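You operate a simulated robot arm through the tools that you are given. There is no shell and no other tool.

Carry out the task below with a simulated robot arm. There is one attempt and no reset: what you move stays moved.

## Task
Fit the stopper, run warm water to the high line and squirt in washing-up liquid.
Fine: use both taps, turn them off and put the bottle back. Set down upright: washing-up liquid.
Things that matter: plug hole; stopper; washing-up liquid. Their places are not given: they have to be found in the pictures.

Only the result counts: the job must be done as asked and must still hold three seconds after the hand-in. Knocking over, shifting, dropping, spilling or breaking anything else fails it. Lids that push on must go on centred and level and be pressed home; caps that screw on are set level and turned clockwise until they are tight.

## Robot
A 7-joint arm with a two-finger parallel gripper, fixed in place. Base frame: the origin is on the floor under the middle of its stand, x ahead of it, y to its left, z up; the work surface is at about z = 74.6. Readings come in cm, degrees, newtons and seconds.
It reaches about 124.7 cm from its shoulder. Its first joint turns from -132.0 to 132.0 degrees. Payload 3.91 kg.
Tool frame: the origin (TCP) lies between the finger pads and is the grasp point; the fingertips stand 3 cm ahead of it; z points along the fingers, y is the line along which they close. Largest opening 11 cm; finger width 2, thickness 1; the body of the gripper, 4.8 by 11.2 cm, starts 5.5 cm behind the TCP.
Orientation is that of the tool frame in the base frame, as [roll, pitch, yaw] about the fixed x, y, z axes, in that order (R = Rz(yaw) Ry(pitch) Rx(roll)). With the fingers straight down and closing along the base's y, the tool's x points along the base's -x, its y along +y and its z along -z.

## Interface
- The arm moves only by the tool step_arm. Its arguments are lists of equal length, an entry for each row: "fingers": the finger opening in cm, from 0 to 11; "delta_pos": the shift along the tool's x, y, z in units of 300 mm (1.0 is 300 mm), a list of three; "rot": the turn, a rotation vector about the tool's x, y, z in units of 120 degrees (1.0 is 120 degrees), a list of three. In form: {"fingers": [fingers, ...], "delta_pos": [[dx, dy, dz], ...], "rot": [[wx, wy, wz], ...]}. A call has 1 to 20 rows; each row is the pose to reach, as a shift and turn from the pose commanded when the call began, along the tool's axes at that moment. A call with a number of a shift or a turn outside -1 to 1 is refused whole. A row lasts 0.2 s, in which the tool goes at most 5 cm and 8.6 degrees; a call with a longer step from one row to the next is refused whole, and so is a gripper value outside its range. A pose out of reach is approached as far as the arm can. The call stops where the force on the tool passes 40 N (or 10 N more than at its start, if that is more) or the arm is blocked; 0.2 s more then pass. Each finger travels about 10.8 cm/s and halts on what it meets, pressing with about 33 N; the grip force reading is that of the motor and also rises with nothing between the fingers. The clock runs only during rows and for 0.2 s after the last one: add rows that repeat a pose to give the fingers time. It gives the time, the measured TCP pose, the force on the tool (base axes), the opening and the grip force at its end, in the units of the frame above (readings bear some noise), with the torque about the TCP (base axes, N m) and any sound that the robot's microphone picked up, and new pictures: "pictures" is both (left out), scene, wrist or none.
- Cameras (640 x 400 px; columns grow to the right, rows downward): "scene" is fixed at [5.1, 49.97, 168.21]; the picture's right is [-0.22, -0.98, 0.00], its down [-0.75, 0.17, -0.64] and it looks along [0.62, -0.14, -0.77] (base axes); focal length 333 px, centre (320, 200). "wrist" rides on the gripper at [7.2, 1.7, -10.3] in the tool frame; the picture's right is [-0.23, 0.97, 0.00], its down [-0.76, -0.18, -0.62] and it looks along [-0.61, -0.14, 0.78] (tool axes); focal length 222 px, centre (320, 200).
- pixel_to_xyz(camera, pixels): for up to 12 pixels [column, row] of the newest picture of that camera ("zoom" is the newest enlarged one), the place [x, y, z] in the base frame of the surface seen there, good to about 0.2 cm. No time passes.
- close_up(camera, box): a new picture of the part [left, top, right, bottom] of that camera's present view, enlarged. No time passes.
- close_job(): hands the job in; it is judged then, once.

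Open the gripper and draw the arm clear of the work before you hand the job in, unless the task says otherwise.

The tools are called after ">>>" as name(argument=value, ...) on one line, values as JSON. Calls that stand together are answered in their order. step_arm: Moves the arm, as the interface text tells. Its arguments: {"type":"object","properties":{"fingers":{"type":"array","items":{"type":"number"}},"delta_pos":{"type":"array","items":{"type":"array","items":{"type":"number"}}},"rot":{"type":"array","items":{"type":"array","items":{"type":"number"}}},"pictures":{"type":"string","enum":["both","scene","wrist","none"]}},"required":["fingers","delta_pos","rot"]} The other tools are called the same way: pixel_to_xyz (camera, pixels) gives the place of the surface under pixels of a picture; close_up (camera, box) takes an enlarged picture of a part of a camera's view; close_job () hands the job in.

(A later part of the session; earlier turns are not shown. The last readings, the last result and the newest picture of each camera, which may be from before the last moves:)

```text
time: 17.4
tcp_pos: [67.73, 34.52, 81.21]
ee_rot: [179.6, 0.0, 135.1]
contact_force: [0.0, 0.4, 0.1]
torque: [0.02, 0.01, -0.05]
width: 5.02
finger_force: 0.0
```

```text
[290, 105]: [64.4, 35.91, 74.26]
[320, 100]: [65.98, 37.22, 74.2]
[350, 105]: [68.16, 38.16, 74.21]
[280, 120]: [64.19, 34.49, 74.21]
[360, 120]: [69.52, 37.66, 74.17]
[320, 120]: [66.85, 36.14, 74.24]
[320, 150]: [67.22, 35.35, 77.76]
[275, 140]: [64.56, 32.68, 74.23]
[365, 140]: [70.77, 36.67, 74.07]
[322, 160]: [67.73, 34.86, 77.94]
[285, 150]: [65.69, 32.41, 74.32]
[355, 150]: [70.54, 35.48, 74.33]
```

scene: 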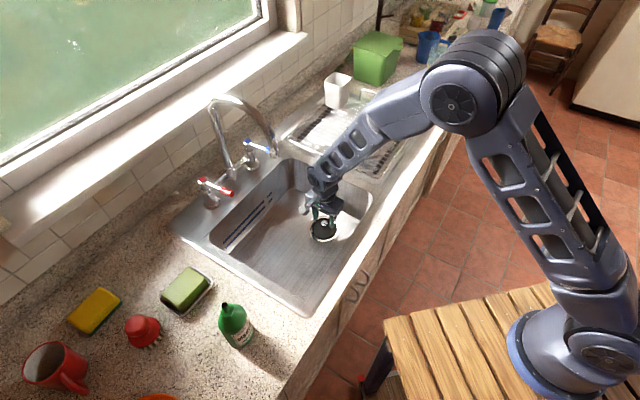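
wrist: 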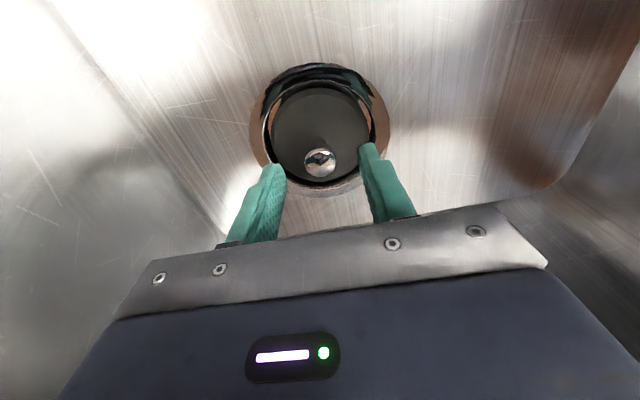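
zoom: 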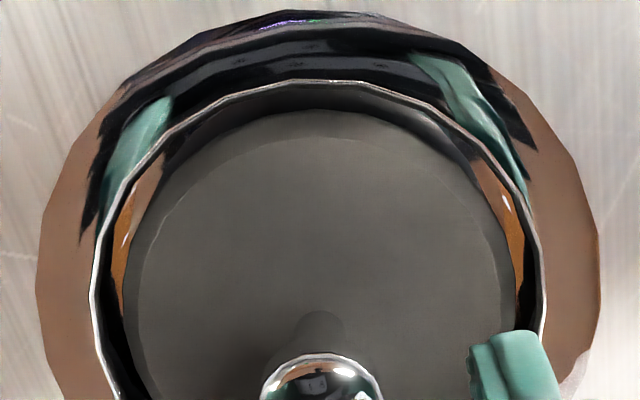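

The stopper is level (disc top z≈74.2) and centred in the ring. I'll lift out of the basin, back away from the spout towards the front, and swing the hand to (49.5,43.8) with yaw 225° for working the taps.

>>> step_arm(fingers=[5, 5, 5, 5, 5, 5, 5, 5, 5, 5, 5, 5, 5, 5, 5, 5, 5, 5, 5, 5], delta_pos=[[0, 0, -0.12], [0, 0, -0.27], [0, 0, -0.42], [0, 0, -0.57], [0, 0, -0.72], [0, 0, -0.87], [0, -0.05, -1.0], [0, -0.15, -1.0], [0.02, -0.2, -1.0], [0.08, -0.2, -1.0], [0.15, -0.2, -1.0], [0.22, -0.2, -1.0], [0.29, -0.2, -1.0], [0.36, -0.2, -1.0], [0.43, -0.2, -1.0], [0.5, -0.2, -1.0], [0.56, -0.2, -1.0], [0.61, -0.2, -1.0], [0.65, -0.2, -1.0], [0.65, -0.2, -1.0]], rot=[[0, 0, 0], [0, 0, 0], [0, 0, 0], [0, 0, 0], [0, 0, 0], [0, 0, 0], [0, 0, 0], [0, 0, -0.05], [0, 0, -0.115], [0, 0, -0.18], [0, 0, -0.245], [0, 0, -0.31], [0, 0, -0.375], [0, 0, -0.44], [0, 0, -0.505], [0, 0, -0.57], [0, 0, -0.635], [0, 0, -0.7], [0, 0, -0.75], [0, 0, -0.75]], pictures="both")

```text
time: 21.6
tcp_pos: [49.52, 44.13, 110.97]
ee_rot: [-179.9, 0.4, -135.0]
contact_force: [0.6, -0.1, 0.3]
torque: [0.03, 0.01, -0.02]
width: 5.01
finger_force: 0.1
```

scene: 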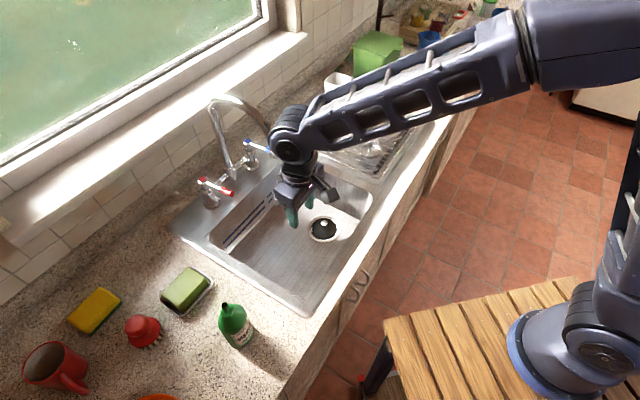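
wrist: 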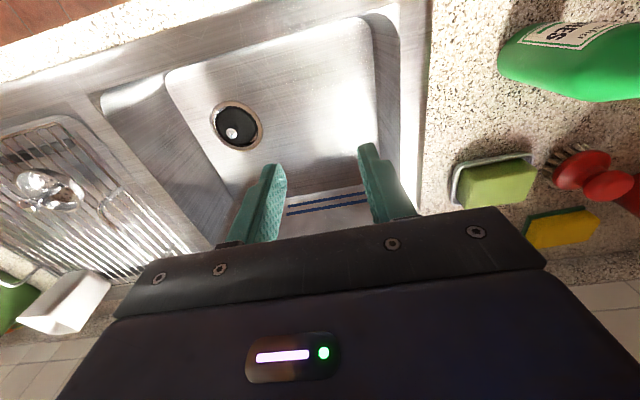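

The hand is at the waypoint, but the forearm now extends to the right of the wrist, possibly over the spout when I go to the hot tap. I'll measure points on the forearm.

>>> pixel_to_xyz(camera="scene", pixels=[[290, 148], [288, 115], [320, 150], [320, 105], [400, 120], [395, 80], [460, 95], [500, 85], [510, 30], [570, 80], [620, 20], [300, 180]])

>>> close_up(camera="scene", box=[180, 60, 480, 248])

```text
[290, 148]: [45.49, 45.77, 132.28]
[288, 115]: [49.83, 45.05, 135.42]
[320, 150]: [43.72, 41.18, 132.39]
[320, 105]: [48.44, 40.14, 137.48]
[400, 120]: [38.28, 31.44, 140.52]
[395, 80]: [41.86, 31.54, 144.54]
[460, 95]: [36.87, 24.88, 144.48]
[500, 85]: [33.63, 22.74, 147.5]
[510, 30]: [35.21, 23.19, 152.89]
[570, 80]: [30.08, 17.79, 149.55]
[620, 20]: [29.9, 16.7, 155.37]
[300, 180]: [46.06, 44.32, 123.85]
```

```text
2.13 times, centred on (330, 154) of scene
```

zoom: 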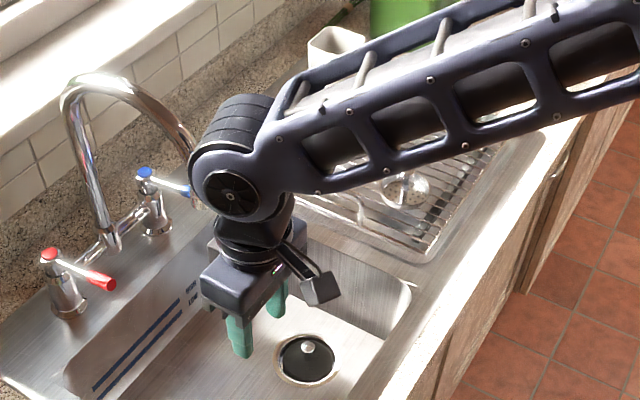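

The wrist joint sits about 21 cm above the TCP, and the spout is about 9 cm to the +u side of the hot lever. I'll come in offset 2.5 cm to the outer side with an 8 cm opening, first staying high at z≈113 above the hot lever.

>>> step_arm(fingers=[6, 7, 8, 8, 8, 8, 8], delta_pos=[[-0.06, 0.04, -0.06], [-0.2, 0.077, -0.067], [-0.35, 0.077, -0.067], [-0.5, 0.077, -0.067], [-0.65, 0.077, -0.067], [-0.77, 0.077, -0.067], [-0.81, 0.077, -0.067]], rot=[[0, 0, 0], [0, 0, 0], [0, 0, 0], [0, 0, 0], [0, 0, 0], [0, 0, 0], [0, 0, 0]], pictures="both")

>>> close_up(camera="scene", box=[160, 60, 352, 180])

```text
time: 23.2
tcp_pos: [65.19, 62.95, 113.25]
ee_rot: [-179.9, 0.4, -135.0]
contact_force: [-0.3, -0.5, -0.1]
torque: [0.02, -0.05, -0.04]
width: 7.99
finger_force: 0.0
```

scene: 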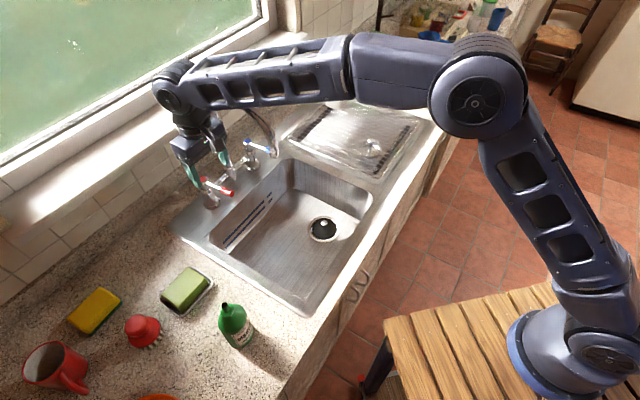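
wrist: 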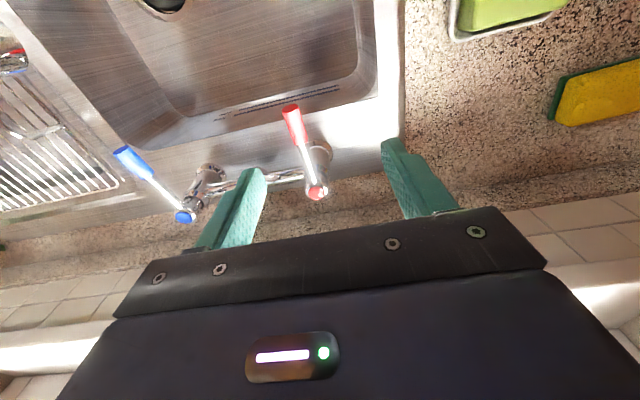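

```text
3.33 times, centred on (256, 120) of scene
```

zoom: 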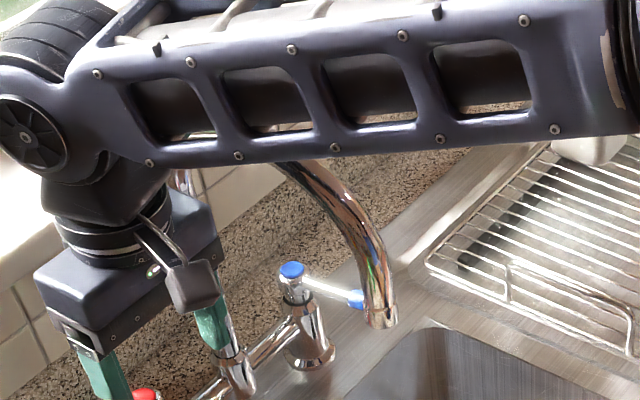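

The forearm is now nearly level and close to the spout's arch in the picture. I'll measure the forearm's lower edge against the spout before lowering.

>>> pixel_to_xyz(camera="zoom", pixels=[[150, 165], [200, 160], [300, 155], [390, 147], [440, 138], [550, 128], [100, 80], [290, 50], [400, 35], [300, 170], [345, 200], [380, 300]])

>>> pixel_to_xyz(camera="wrist", pixels=[[292, 110], [297, 130], [308, 165], [316, 192], [125, 155], [155, 180], [185, 215], [203, 180], [260, 175], [318, 150]])

>>> close_up(camera="wrist", box=[80, 90, 400, 290])

```text
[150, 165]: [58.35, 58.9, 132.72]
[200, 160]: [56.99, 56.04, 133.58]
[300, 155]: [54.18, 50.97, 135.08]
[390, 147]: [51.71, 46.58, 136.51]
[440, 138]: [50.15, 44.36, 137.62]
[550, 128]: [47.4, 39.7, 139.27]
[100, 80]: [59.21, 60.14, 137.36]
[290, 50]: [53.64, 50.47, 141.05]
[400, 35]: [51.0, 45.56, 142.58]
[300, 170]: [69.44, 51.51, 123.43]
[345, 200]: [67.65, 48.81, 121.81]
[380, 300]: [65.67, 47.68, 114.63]
```

```text
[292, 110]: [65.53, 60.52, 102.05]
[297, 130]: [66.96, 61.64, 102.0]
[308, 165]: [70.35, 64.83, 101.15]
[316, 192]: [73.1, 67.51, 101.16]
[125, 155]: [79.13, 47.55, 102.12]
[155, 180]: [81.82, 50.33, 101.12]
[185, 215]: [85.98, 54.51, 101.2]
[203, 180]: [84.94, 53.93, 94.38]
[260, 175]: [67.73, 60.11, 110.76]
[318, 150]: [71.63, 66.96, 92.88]
```

```text
2.00 times, centred on (240, 190) of wrist
```

zoom: 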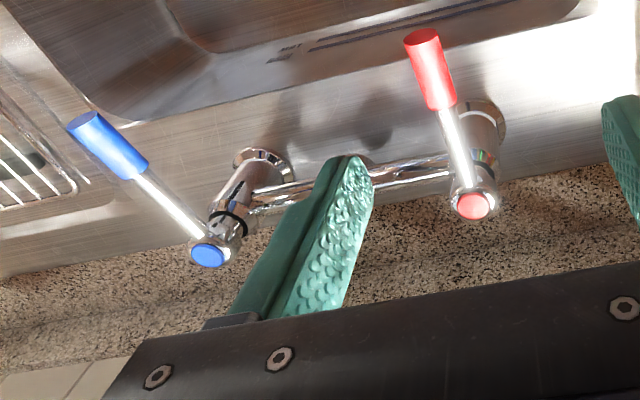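

The forearm's far face clears the spout by about 4 cm, so lowering is safe. The hot lever is at u≈3.7 between the fingers. I'll lower to z≈101.6 around it.

>>> step_arm(fingers=[8, 8, 8, 8, 8], delta_pos=[[0, 0, 0.1], [0, 0, 0.22], [0, 0, 0.32], [0, 0, 0.385], [0, 0, 0.385]], rot=[[0, 0, 0], [0, 0, 0], [0, 0, 0], [0, 0, 0], [0, 0, 0]], pictures="both")

>>> close_up(camera="scene", box=[160, 80, 320, 240])

```text
time: 24.4
tcp_pos: [65.21, 62.8, 101.69]
ee_rot: [-179.9, 0.4, -135.0]
contact_force: [-1.0, 0.3, -1.0]
torque: [-0.01, 0.04, 0.01]
width: 8.0
finger_force: 0.1
```

scene: 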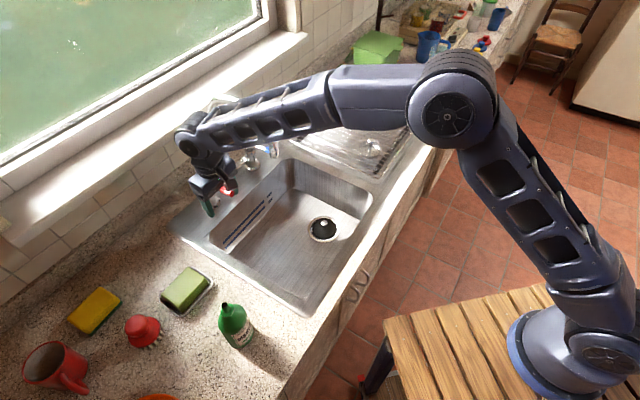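
wrist: 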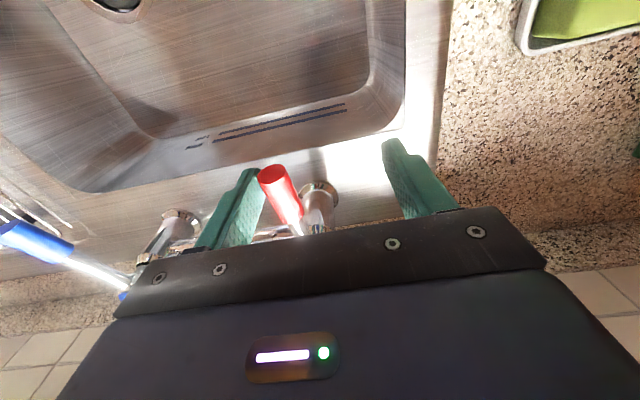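

```text
2.50 times, centred on (240, 160) of scene
```

zoom: 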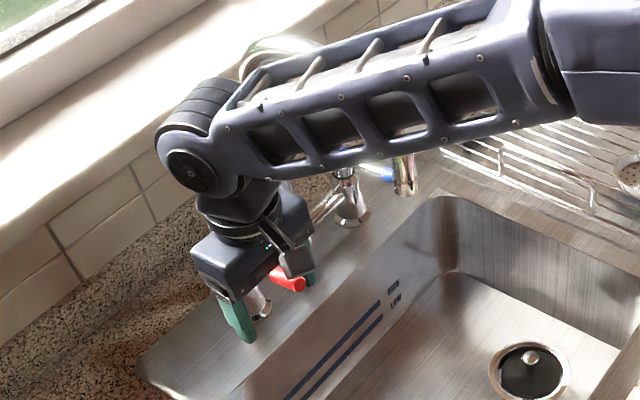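

The red lever is between the fingers, close to the left (+u) finger. I'll push it outward (-u, tool +y) about 3 cm in small steps and listen for water.

>>> step_arm(fingers=[8, 8, 8, 8, 8, 8], delta_pos=[[0, 0.02, 0], [0, 0.04, 0], [0, 0.06, 0], [0, 0.08, 0], [0, 0.1, 0], [0, 0.1, 0]], rot=[[0, 0, 0], [0, 0, 0], [0, 0, 0], [0, 0, 0], [0, 0, 0], [0, 0, 0]], pictures="both")

>>> close_up(camera="scene", box=[160, 110, 320, 240])

```text
time: 25.8
tcp_pos: [62.96, 64.9, 101.71]
ee_rot: [-180.0, 0.3, -135.0]
contact_force: [-0.3, 0.0, 0.2]
torque: [-0.03, -0.02, -0.03]
width: 8.01
finger_force: 0.0
```

scene: 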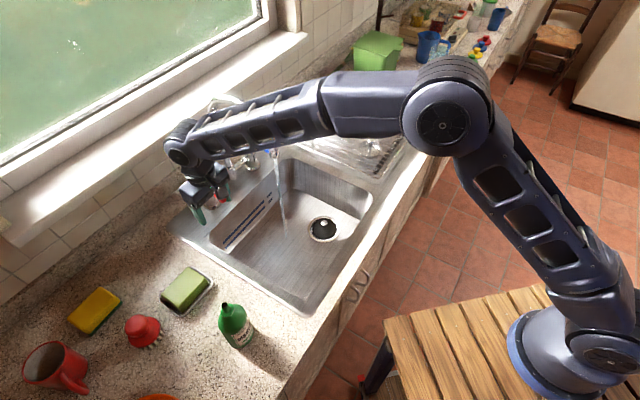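
wrist: 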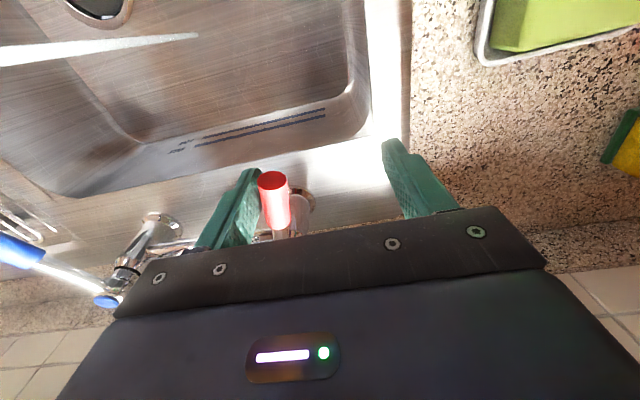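

```text
3.08 times, centred on (240, 175) of scene
```

zoom: 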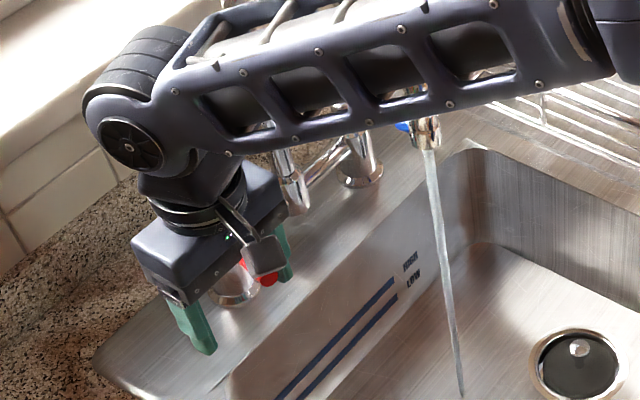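

Water is flowing, so pushing outward opens the tap. I'll push the hot lever to about 40°, back off, and rise straight up 30 cm to clear the spout.

>>> step_arm(fingers=[8, 8, 8, 8, 8, 8, 8, 8, 8, 8, 8, 8, 8], delta_pos=[[-0.01, 0.03, 0], [-0.02, 0.06, 0], [-0.035, 0.09, 0], [-0.05, 0.116, 0], [-0.05, 0.116, 0], [-0.05, 0.09, 0], [-0.05, 0.09, -0.12], [-0.05, 0.09, -0.28], [-0.05, 0.09, -0.44], [-0.05, 0.09, -0.6], [-0.05, 0.09, -0.76], [-0.05, 0.09, -0.9], [-0.05, 0.09, -1.0]], rot=[[0, 0, 0], [0, 0, 0], [0, 0, 0], [0, 0, 0], [0, 0, 0], [0, 0, 0], [0, 0, 0], [0, 0, 0], [0, 0, 0], [0, 0, 0], [0, 0, 0], [0, 0, 0], [0, 0, 0]], pictures="both")

>>> close_up(camera="scene", box=[170, 100, 330, 260])

```text
time: 28.6
tcp_pos: [62.02, 67.85, 131.72]
ee_rot: [-180.0, 0.3, -134.9]
contact_force: [0.0, 1.0, 0.1]
torque: [0.0, -0.01, 0.0]
width: 8.01
finger_force: 0.0
```

scene: 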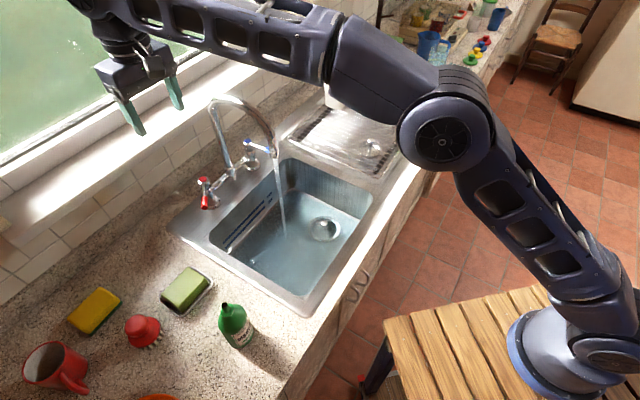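
wrist: 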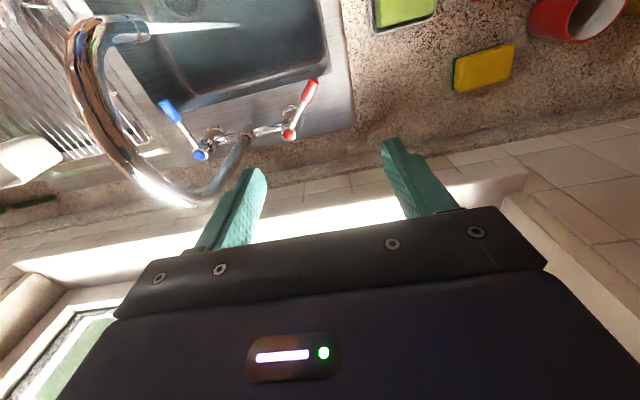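

```text
2.50 times, centred on (250, 180) of scene
```

zoom: 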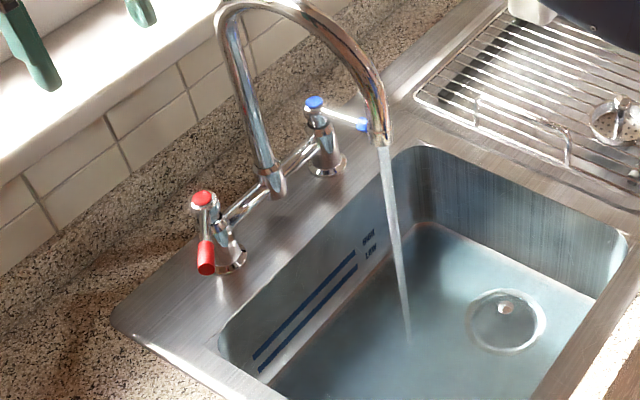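

Water is already collecting in the basin and the hot lever has swung about 40°. I'll measure the water level now; no time passes while I look.

>>> pixel_to_xyz(camera="scene", pixels=[[300, 250], [270, 255], [310, 200], [340, 240], [323, 229], [250, 245], [278, 262], [330, 210], [286, 228]])

>>> close_up(camera="scene", box=[200, 170, 296, 270])

>>> pixel_to_xyz(camera="wrist", pixels=[[315, 83], [305, 105], [289, 133], [165, 103], [200, 154], [240, 60], [280, 40], [185, 45]])

```text
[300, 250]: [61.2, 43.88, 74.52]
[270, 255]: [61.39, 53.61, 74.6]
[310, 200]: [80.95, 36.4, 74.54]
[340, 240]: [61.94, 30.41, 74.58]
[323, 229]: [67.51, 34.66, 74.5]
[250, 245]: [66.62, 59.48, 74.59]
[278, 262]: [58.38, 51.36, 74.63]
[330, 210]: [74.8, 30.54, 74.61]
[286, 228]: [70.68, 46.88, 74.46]
```

```text
4.00 times, centred on (248, 220) of scene
```

zoom: 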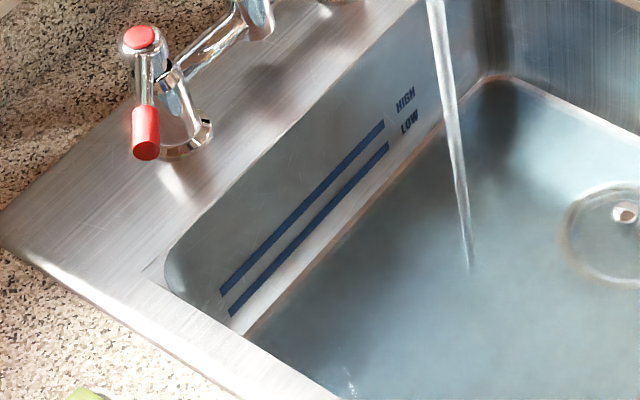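

```text
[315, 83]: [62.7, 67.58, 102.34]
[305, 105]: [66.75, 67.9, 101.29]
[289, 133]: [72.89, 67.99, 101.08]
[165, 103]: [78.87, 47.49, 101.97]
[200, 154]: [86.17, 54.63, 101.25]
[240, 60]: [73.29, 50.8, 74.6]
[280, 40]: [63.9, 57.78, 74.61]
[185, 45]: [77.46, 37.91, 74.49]
```

The depth readings pass through the water, so I'll judge the level visually against the blue lines. The hot lever is about 43° open. Next I cross over the spout at z≈132 to the cold lever (u≈22.3) and lower around it.

>>> step_arm(fingers=[8, 8, 8, 8, 8, 8, 8, 8, 8, 8, 8, 8, 8, 8], delta_pos=[[0.005, -0.1, 0], [0.02, -0.26, 0], [0.03, -0.42, 0], [0.043, -0.58, 0], [0.043, -0.74, 0], [0.043, -0.88, 0], [0.043, -0.953, 0.06], [0.043, -0.953, 0.2], [0.043, -0.953, 0.36], [0.043, -0.953, 0.52], [0.043, -0.953, 0.68], [0.043, -0.953, 0.84], [0.043, -0.953, 0.96], [0.043, -0.953, 1.0]], rot=[[0, 0, 0], [0, 0, 0], [0, 0, 0], [0, 0, 0], [0, 0, 0], [0, 0, 0], [0, 0, 0], [0, 0, 0], [0, 0, 0], [0, 0, 0], [0, 0, 0], [0, 0, 0], [0, 0, 0], [0, 0, 0]], pictures="both")

>>> close_up(camera="scene", box=[170, 100, 330, 260])

```text
time: 31.6
tcp_pos: [81.14, 46.67, 101.59]
ee_rot: [179.9, 0.4, -134.9]
contact_force: [-0.3, 0.1, 0.4]
torque: [-0.02, -0.02, 0.0]
width: 8.01
finger_force: 0.1
```

scene: 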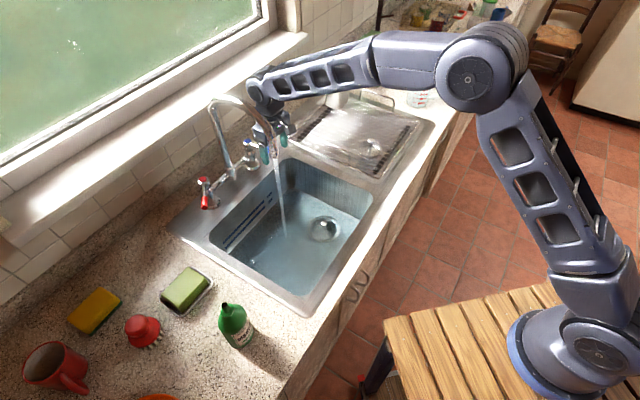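
wrist: 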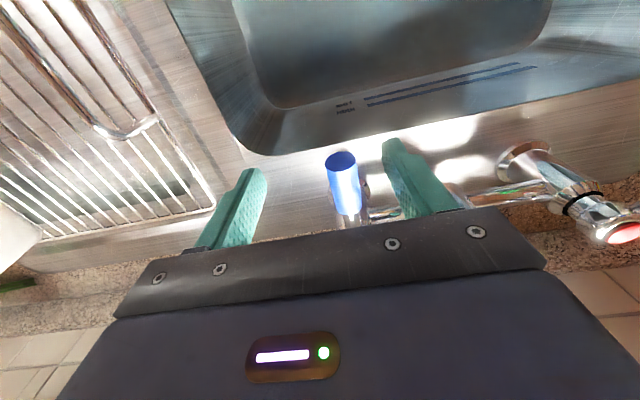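

```text
2.50 times, centred on (250, 180) of scene
```

zoom: 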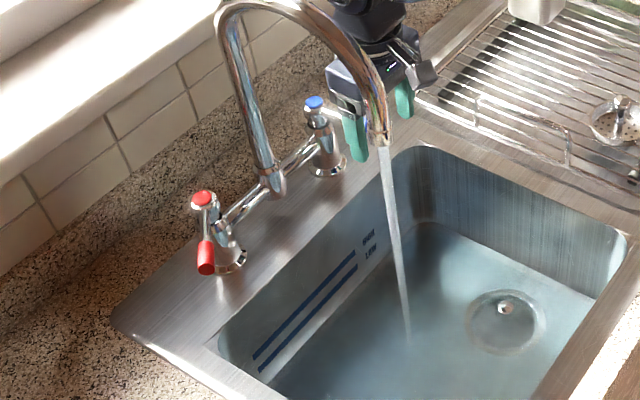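

The blue lever at (340,180) is between the fingers. I'll push it outward (+u, tool -y) to about 40°, matching the hot side.

>>> step_arm(fingers=[8, 8, 8, 8, 8, 8, 8, 8, 8], delta_pos=[[0, -0.03, 0], [0, -0.06, 0], [-0.005, -0.09, 0], [-0.01, -0.12, 0], [-0.02, -0.15, 0], [-0.035, -0.185, 0], [-0.05, -0.218, 0], [-0.05, -0.218, 0], [-0.05, -0.195, 0]], rot=[[0, 0, 0], [0, 0, 0], [0, 0, 0], [0, 0, 0], [0, 0, 0], [0, 0, 0], [0, 0, 0], [0, 0, 0], [0, 0, 0]], pictures="both")

>>> close_up(camera="scene", box=[170, 100, 330, 260])

```text
time: 33.6
tcp_pos: [86.63, 43.69, 101.74]
ee_rot: [180.0, 0.4, -135.0]
contact_force: [-1.2, 0.1, -0.5]
torque: [0.0, 0.01, 0.01]
width: 8.03
finger_force: 0.0
```

scene: 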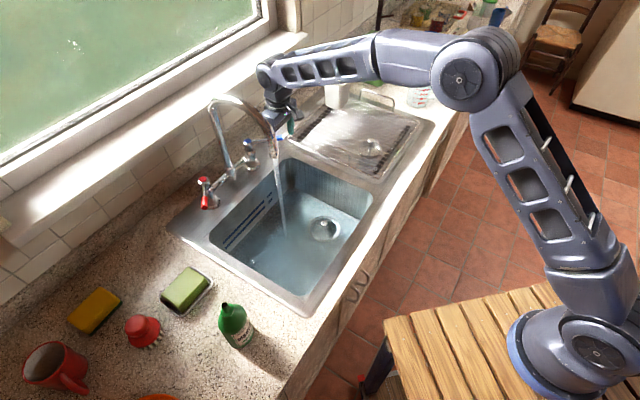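
wrist: 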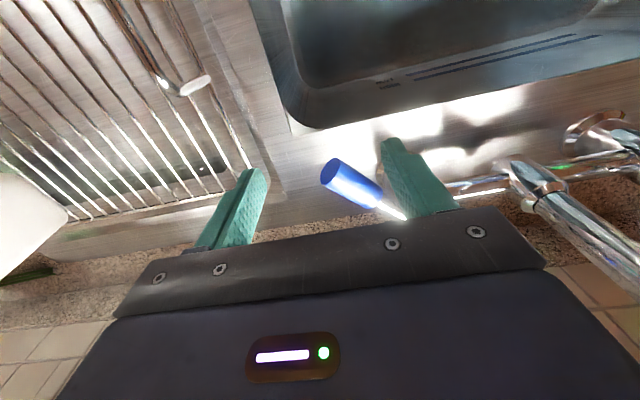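

```text
2.50 times, centred on (250, 180) of scene
```

zoom: 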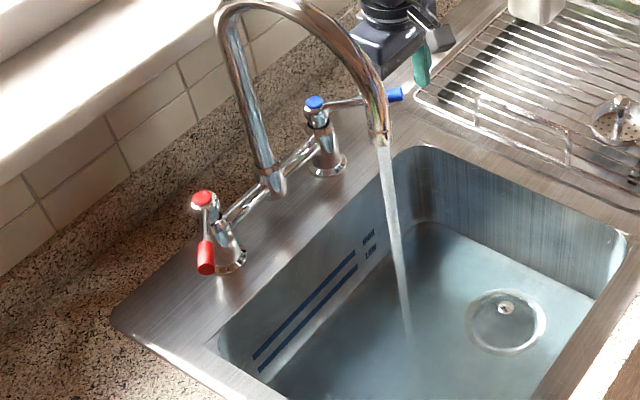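

Both taps are running, with the cold lever at about the same angle. I'll rise straight up and close the fingers on the way, then check the level.

>>> step_arm(fingers=[8, 8, 8, 6, 4, 2, 0, 0], delta_pos=[[0, 0, -0.12], [0, 0, -0.28], [0, 0, -0.44], [0, 0, -0.6], [0, 0, -0.76], [0, 0, -0.9], [0, 0, -1.0], [0, 0, -1.0]], rot=[[0, 0, 0], [0, 0, 0], [0, 0, 0], [0, 0, 0], [0, 0, 0], [0, 0, 0], [0, 0, 0], [0, 0, 0]], pictures="both")

>>> close_up(camera="scene", box=[200, 170, 296, 270])

>>> close_up(camera="scene", box=[240, 150, 400, 250])

```text
time: 35.4
tcp_pos: [86.72, 43.67, 131.75]
ee_rot: [-180.0, 0.4, -135.0]
contact_force: [0.2, 0.7, 0.2]
torque: [0.01, 0.0, 0.01]
width: 0.0
finger_force: 32.7
```

scene: 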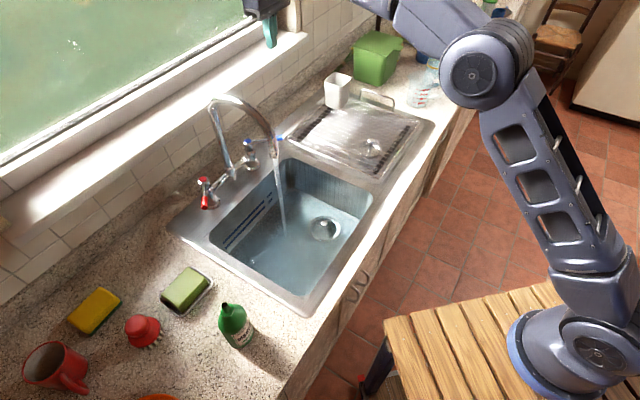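
wrist: 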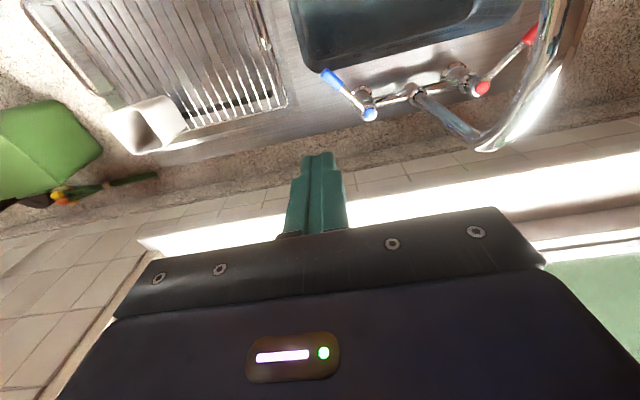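

```text
4.00 times, centred on (248, 220) of scene
```

zoom: 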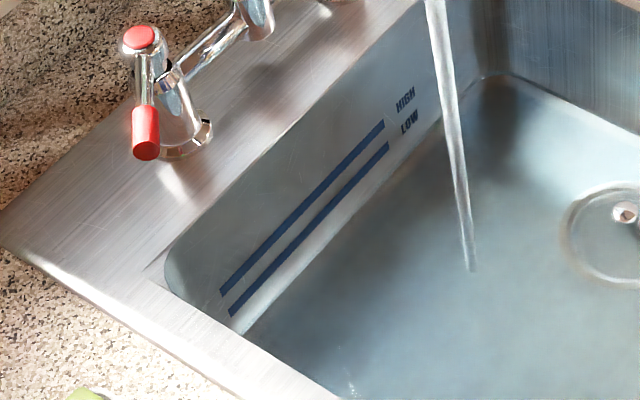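

```text
4.00 times, centred on (320, 200) of scene
```

zoom: 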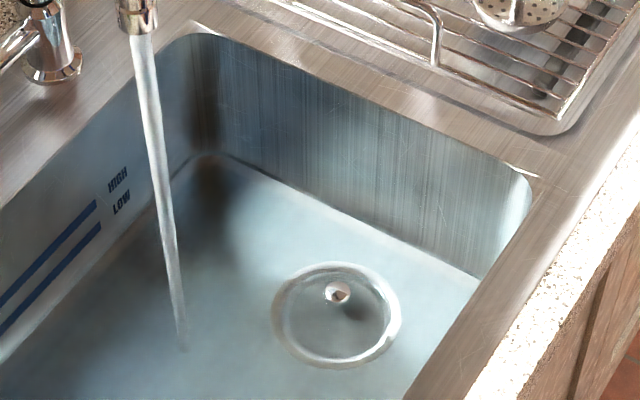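

The knob top (z≈77.9) is still clear of the water, so the level is below LOW. I'll compare the visible boundary on the far wall with the geometry to estimate the level.

>>> close_up(camera="scene", box=[300, 180, 380, 230])

>>> pixel_to_xyz(camera="zoom", pixels=[[200, 60], [200, 90], [200, 110], [200, 120], [200, 130], [200, 150], [320, 100], [320, 140], [320, 160], [320, 170], [320, 180], [320, 200]])

```text
8.00 times, centred on (340, 205) of scene
```

zoom: 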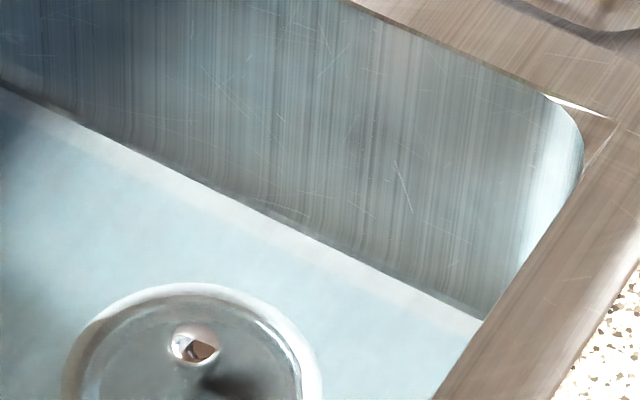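

```text
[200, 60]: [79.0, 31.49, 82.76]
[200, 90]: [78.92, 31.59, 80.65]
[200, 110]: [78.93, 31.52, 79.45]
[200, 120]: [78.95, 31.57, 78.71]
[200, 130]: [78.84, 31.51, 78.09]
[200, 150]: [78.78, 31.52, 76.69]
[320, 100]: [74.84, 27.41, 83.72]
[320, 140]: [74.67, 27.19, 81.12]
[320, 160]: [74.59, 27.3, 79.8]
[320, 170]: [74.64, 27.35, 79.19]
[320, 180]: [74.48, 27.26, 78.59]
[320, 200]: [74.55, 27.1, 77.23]
```

The wall meets the floor at the boundary seen, so the level is still low. I'll cross back over the spout towards the hot side while the basin fills.

>>> step_arm(fingers=[0, 0, 0, 0, 0, 0, 0, 0], delta_pos=[[0, 0.1, 0], [0, 0.26, 0], [0, 0.42, 0], [0, 0.58, 0], [0, 0.74, 0], [0, 0.88, 0], [0, 1.0, 0], [0, 1.0, 0]], rot=[[0, 0, 0], [0, 0, 0], [0, 0, 0], [0, 0, 0], [0, 0, 0], [0, 0, 0], [0, 0, 0], [0, 0, 0]], pictures="both")

>>> close_up(camera="scene", box=[300, 180, 380, 230])

>>> close_up(camera="scene", box=[200, 170, 296, 270])

```text
time: 37.2
tcp_pos: [65.02, 64.89, 131.69]
ee_rot: [180.0, 0.3, -135.0]
contact_force: [-1.2, 0.0, 0.3]
torque: [0.04, 0.04, -0.02]
width: 0.0
finger_force: 33.1
```

scene: 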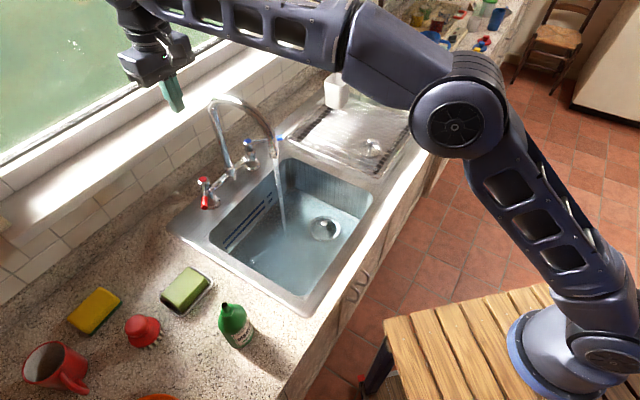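
wrist: 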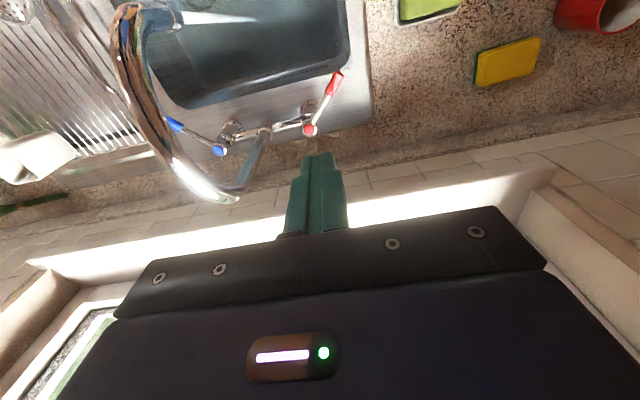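

```text
8.00 times, centred on (340, 205) of scene
```

zoom: 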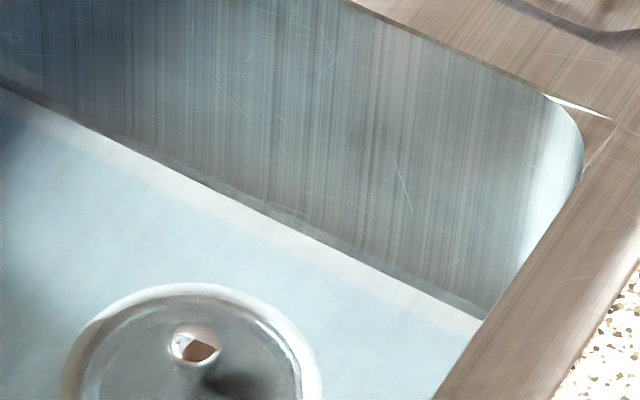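

```text
4.00 times, centred on (248, 220) of scene
```

zoom: 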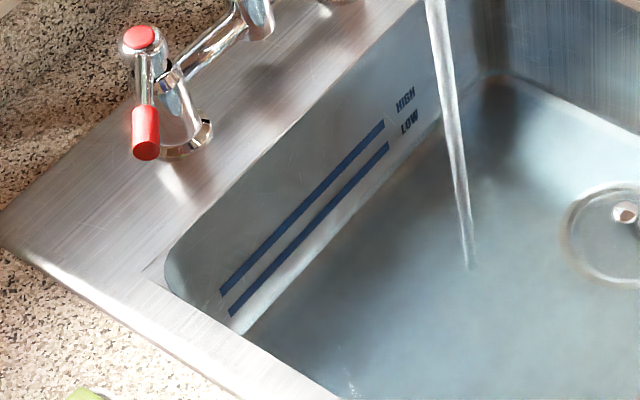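

A waterline is becoming visible on the walls. I'll zoom tightly on the back wall and the far wall to read its height.

>>> close_up(camera="scene", box=[228, 213, 260, 243])

>>> pixel_to_xyz(camera="zoom", pixels=[[320, 120], [320, 160], [320, 200], [320, 220], [320, 240], [320, 260], [320, 280], [320, 300], [320, 320], [320, 340], [320, 360], [320, 380]])

>>> close_up(camera="scene", box=[324, 195, 356, 215])

>>> pixel_to_xyz(camera="zoom", pixels=[[320, 140], [320, 160], [320, 180], [320, 200], [320, 210], [320, 220], [320, 230], [320, 240], [320, 250], [320, 260], [320, 270], [320, 280]])

```text
13.33 times, centred on (244, 228) of scene
```

zoom: 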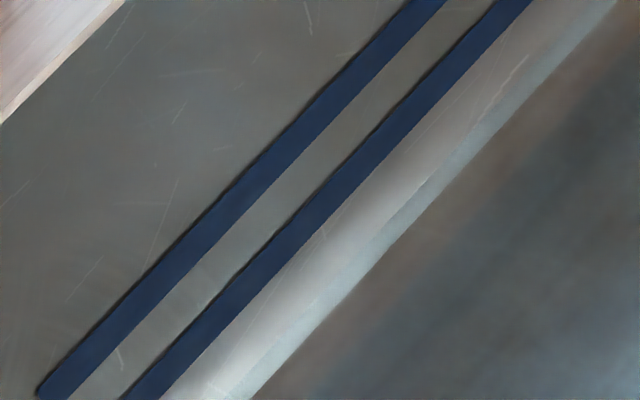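

```text
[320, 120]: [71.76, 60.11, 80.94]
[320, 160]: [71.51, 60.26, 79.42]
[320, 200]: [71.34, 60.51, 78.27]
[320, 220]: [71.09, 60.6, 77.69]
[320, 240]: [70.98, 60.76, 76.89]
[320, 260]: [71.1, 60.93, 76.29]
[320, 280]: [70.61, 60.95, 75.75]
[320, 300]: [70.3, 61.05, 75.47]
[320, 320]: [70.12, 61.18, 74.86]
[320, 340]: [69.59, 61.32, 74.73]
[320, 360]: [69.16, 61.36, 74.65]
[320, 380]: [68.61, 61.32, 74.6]
```

```text
16.00 times, centred on (340, 205) of scene
```

zoom: 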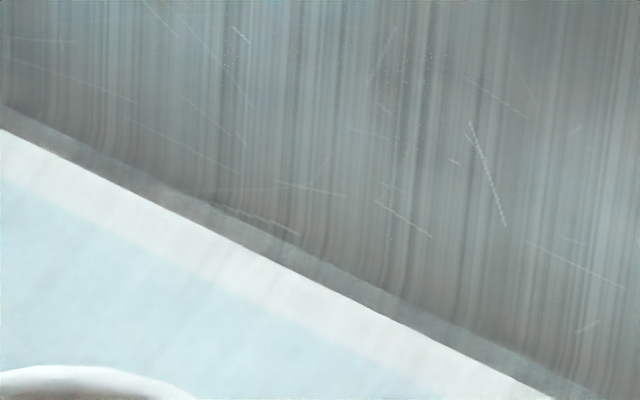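

```text
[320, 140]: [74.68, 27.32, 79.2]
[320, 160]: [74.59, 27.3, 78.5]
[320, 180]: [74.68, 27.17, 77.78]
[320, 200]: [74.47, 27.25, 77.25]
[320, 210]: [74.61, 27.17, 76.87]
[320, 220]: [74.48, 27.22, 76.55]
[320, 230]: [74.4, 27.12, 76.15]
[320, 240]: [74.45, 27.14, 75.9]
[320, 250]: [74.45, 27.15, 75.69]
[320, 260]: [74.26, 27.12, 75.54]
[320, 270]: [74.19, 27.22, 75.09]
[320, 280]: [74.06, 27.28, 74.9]
```

The waterline is at about z=75.6, so it rises about 0.13 cm/s with both taps, and the HIGH stripe is centred at about 80.9. I'll go down beside the hot lever on its outer side with closed fingers and wait there.

>>> step_arm(fingers=[0, 0, 0, 0, 0, 0, 0, 0, 0, 0, 0, 0, 0, 0, 0, 0, 0, 0, 0, 0], delta_pos=[[-0.01, 0.1, 0], [-0.02, 0.23, 0.02], [-0.02, 0.23, 0.15], [-0.02, 0.23, 0.3], [-0.02, 0.23, 0.45], [-0.02, 0.23, 0.6], [-0.02, 0.23, 0.75], [-0.02, 0.23, 0.88], [-0.02, 0.23, 0.97], [-0.02, 0.23, 1.0], [-0.02, 0.23, 1.0], [-0.02, 0.23, 1.0], [-0.02, 0.23, 1.0], [-0.02, 0.23, 1.0], [-0.02, 0.23, 1.0], [-0.02, 0.23, 1.0], [-0.02, 0.23, 1.0], [-0.02, 0.23, 1.0], [-0.02, 0.23, 1.0], [-0.02, 0.23, 1.0]], rot=[[0, 0, 0], [0, 0, 0], [0, 0, 0], [0, 0, 0], [0, 0, 0], [0, 0, 0], [0, 0, 0], [0, 0, 0], [0, 0, 0], [0, 0, 0], [0, 0, 0], [0, 0, 0], [0, 0, 0], [0, 0, 0], [0, 0, 0], [0, 0, 0], [0, 0, 0], [0, 0, 0], [0, 0, 0], [0, 0, 0]], pictures="both")

>>> close_up(camera="scene", box=[228, 213, 260, 243])

>>> close_up(camera="scene", box=[300, 180, 380, 230])

```text
time: 41.4
tcp_pos: [61.05, 70.34, 101.71]
ee_rot: [180.0, 0.4, -135.0]
contact_force: [0.6, -0.1, 0.6]
torque: [0.02, -0.04, 0.01]
width: 0.02
finger_force: 33.0
```

scene: 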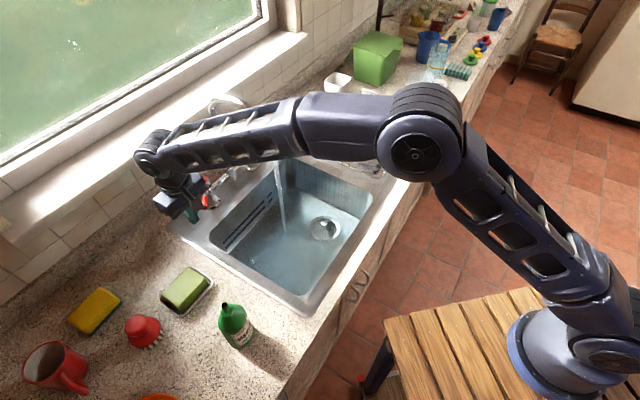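
wrist: 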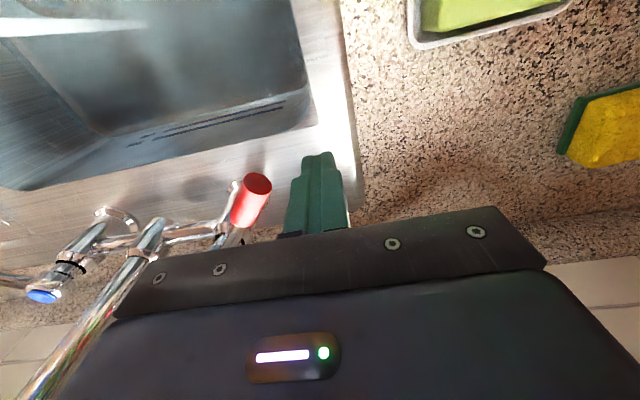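

```text
13.33 times, centred on (244, 228) of scene
```

zoom: 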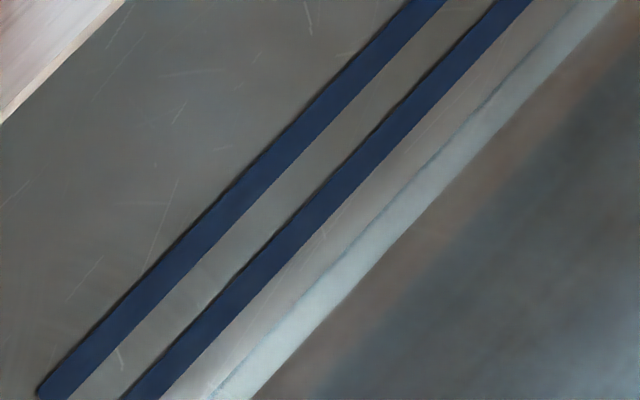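

```text
8.00 times, centred on (340, 205) of scene
```

zoom: 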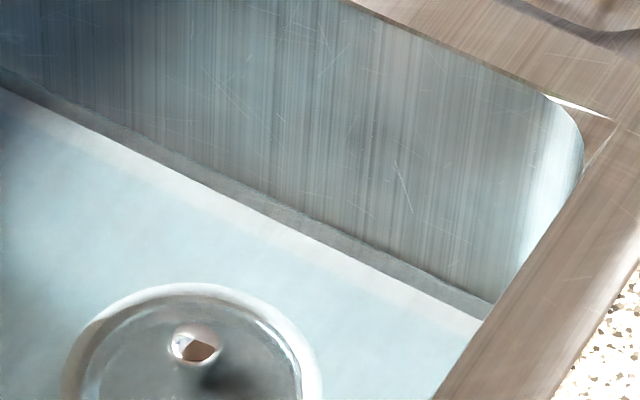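

The waterline shows clearly at roughly z≈75.7. I'll wait 4 s and measure how fast it rises.

>>> step_arm(fingers=[0, 0, 0, 0, 0, 0, 0, 0, 0, 0, 0, 0, 0, 0, 0, 0, 0, 0, 0, 0], delta_pos=[[0, 0, 0], [0, 0, 0], [0, 0, 0], [0, 0, 0], [0, 0, 0], [0, 0, 0], [0, 0, 0], [0, 0, 0], [0, 0, 0], [0, 0, 0], [0, 0, 0], [0, 0, 0], [0, 0, 0], [0, 0, 0], [0, 0, 0], [0, 0, 0], [0, 0, 0], [0, 0, 0], [0, 0, 0], [0, 0, 0]], rot=[[0, 0, 0], [0, 0, 0], [0, 0, 0], [0, 0, 0], [0, 0, 0], [0, 0, 0], [0, 0, 0], [0, 0, 0], [0, 0, 0], [0, 0, 0], [0, 0, 0], [0, 0, 0], [0, 0, 0], [0, 0, 0], [0, 0, 0], [0, 0, 0], [0, 0, 0], [0, 0, 0], [0, 0, 0], [0, 0, 0]], pictures="scene")

>>> close_up(camera="scene", box=[228, 213, 260, 243])

>>> close_up(camera="scene", box=[324, 190, 356, 210])

>>> pixel_to_xyz(camera="zoom", pixels=[[320, 240], [320, 260], [320, 280], [320, 300], [320, 320], [320, 340], [320, 360]])

```text
time: 45.6
tcp_pos: [60.95, 70.33, 101.75]
ee_rot: [180.0, 0.3, -135.0]
contact_force: [0.0, 0.2, 0.3]
torque: [0.0, 0.0, 0.0]
width: 0.02
finger_force: 33.2
```

scene: 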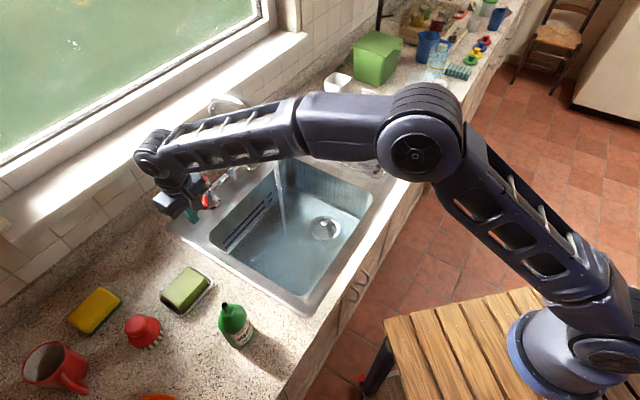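

```text
13.33 times, centred on (244, 228) of scene
```

zoom: 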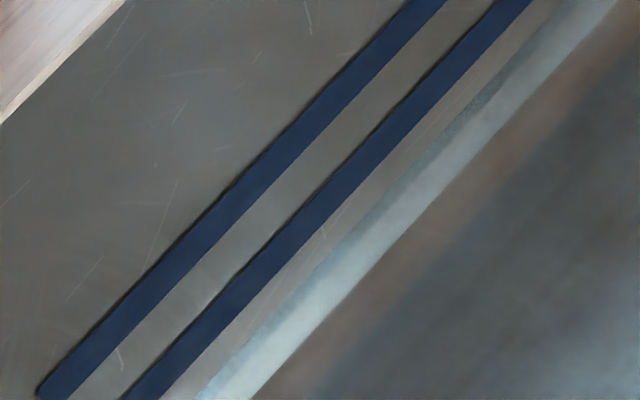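

```text
16.00 times, centred on (340, 200) of scene
```

zoom: 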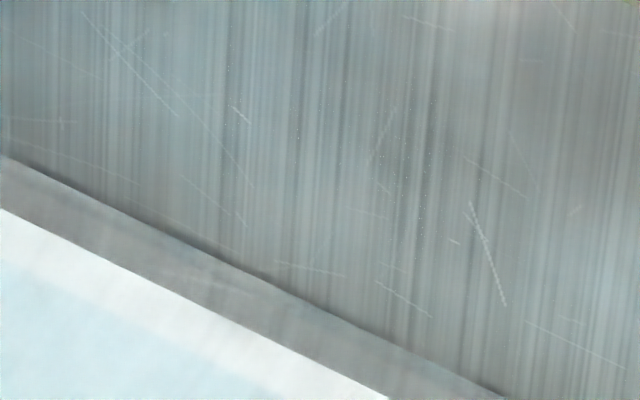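

```text
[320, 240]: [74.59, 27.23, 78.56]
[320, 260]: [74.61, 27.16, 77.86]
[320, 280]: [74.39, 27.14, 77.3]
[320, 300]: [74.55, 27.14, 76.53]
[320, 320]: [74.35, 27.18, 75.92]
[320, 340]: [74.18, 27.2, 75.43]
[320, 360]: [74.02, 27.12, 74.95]
```

The waterline on the far wall is now at z≈76.35, rising about 0.11 cm/s. I'll keep waiting in place for about 8 s, then check again.

>>> step_arm(fingers=[0, 0, 0, 0, 0, 0, 0, 0, 0, 0, 0, 0, 0, 0, 0, 0, 0, 0, 0, 0], delta_pos=[[0, 0, 0], [0, 0, 0], [0, 0, 0], [0, 0, 0], [0, 0, 0], [0, 0, 0], [0, 0, 0], [0, 0, 0], [0, 0, 0], [0, 0, 0], [0, 0, 0], [0, 0, 0], [0, 0, 0], [0, 0, 0], [0, 0, 0], [0, 0, 0], [0, 0, 0], [0, 0, 0], [0, 0, 0], [0, 0, 0]], rot=[[0, 0, 0], [0, 0, 0], [0, 0, 0], [0, 0, 0], [0, 0, 0], [0, 0, 0], [0, 0, 0], [0, 0, 0], [0, 0, 0], [0, 0, 0], [0, 0, 0], [0, 0, 0], [0, 0, 0], [0, 0, 0], [0, 0, 0], [0, 0, 0], [0, 0, 0], [0, 0, 0], [0, 0, 0], [0, 0, 0]], pictures="none")

>>> step_arm(fingers=[0, 0, 0, 0, 0, 0, 0, 0, 0, 0, 0, 0, 0, 0, 0, 0, 0, 0, 0, 0], delta_pos=[[0, 0, 0], [0, 0, 0], [0, 0, 0], [0, 0, 0], [0, 0, 0], [0, 0, 0], [0, 0, 0], [0, 0, 0], [0, 0, 0], [0, 0, 0], [0, 0, 0], [0, 0, 0], [0, 0, 0], [0, 0, 0], [0, 0, 0], [0, 0, 0], [0, 0, 0], [0, 0, 0], [0, 0, 0], [0, 0, 0]], rot=[[0, 0, 0], [0, 0, 0], [0, 0, 0], [0, 0, 0], [0, 0, 0], [0, 0, 0], [0, 0, 0], [0, 0, 0], [0, 0, 0], [0, 0, 0], [0, 0, 0], [0, 0, 0], [0, 0, 0], [0, 0, 0], [0, 0, 0], [0, 0, 0], [0, 0, 0], [0, 0, 0], [0, 0, 0], [0, 0, 0]], pictures="scene")

>>> close_up(camera="scene", box=[324, 190, 356, 210])

>>> close_up(camera="scene", box=[228, 213, 260, 243])

```text
time: 49.8
tcp_pos: [60.91, 70.23, 101.65]
ee_rot: [-180.0, 0.4, -135.0]
contact_force: [0.1, -0.3, -0.5]
torque: [0.0, 0.01, -0.01]
width: 0.01
finger_force: 33.1
```

```text
time: 54.0
tcp_pos: [61.05, 70.38, 101.66]
ee_rot: [180.0, 0.4, -135.0]
contact_force: [-0.5, 0.7, -0.2]
torque: [-0.01, 0.0, 0.03]
width: 0.0
finger_force: 33.1
```

scene: 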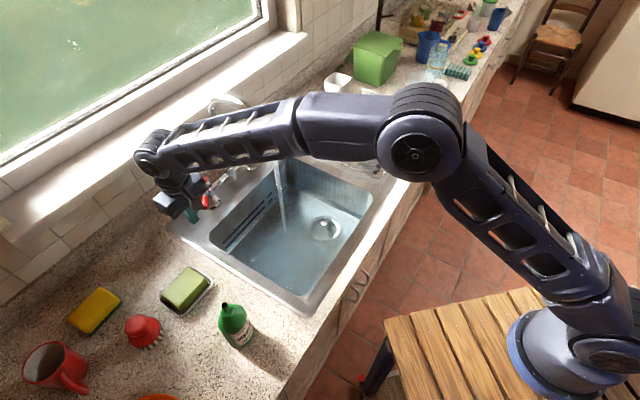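

```text
16.00 times, centred on (340, 200) of scene
```

zoom: 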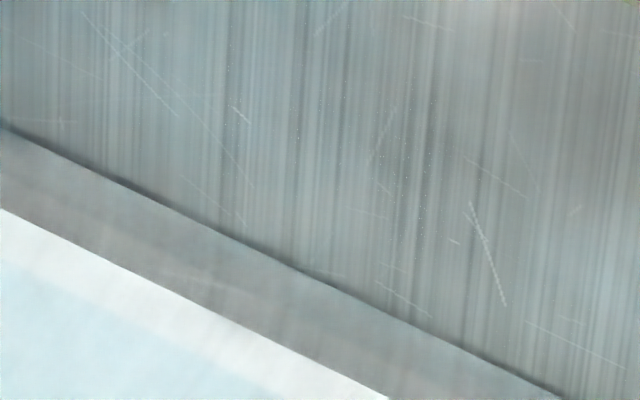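

```text
13.33 times, centred on (244, 228) of scene
```

zoom: 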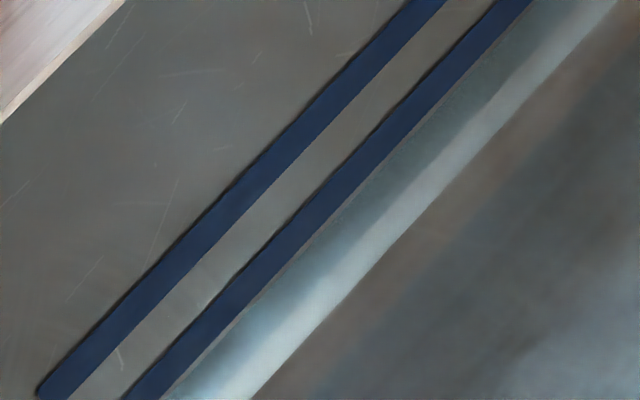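

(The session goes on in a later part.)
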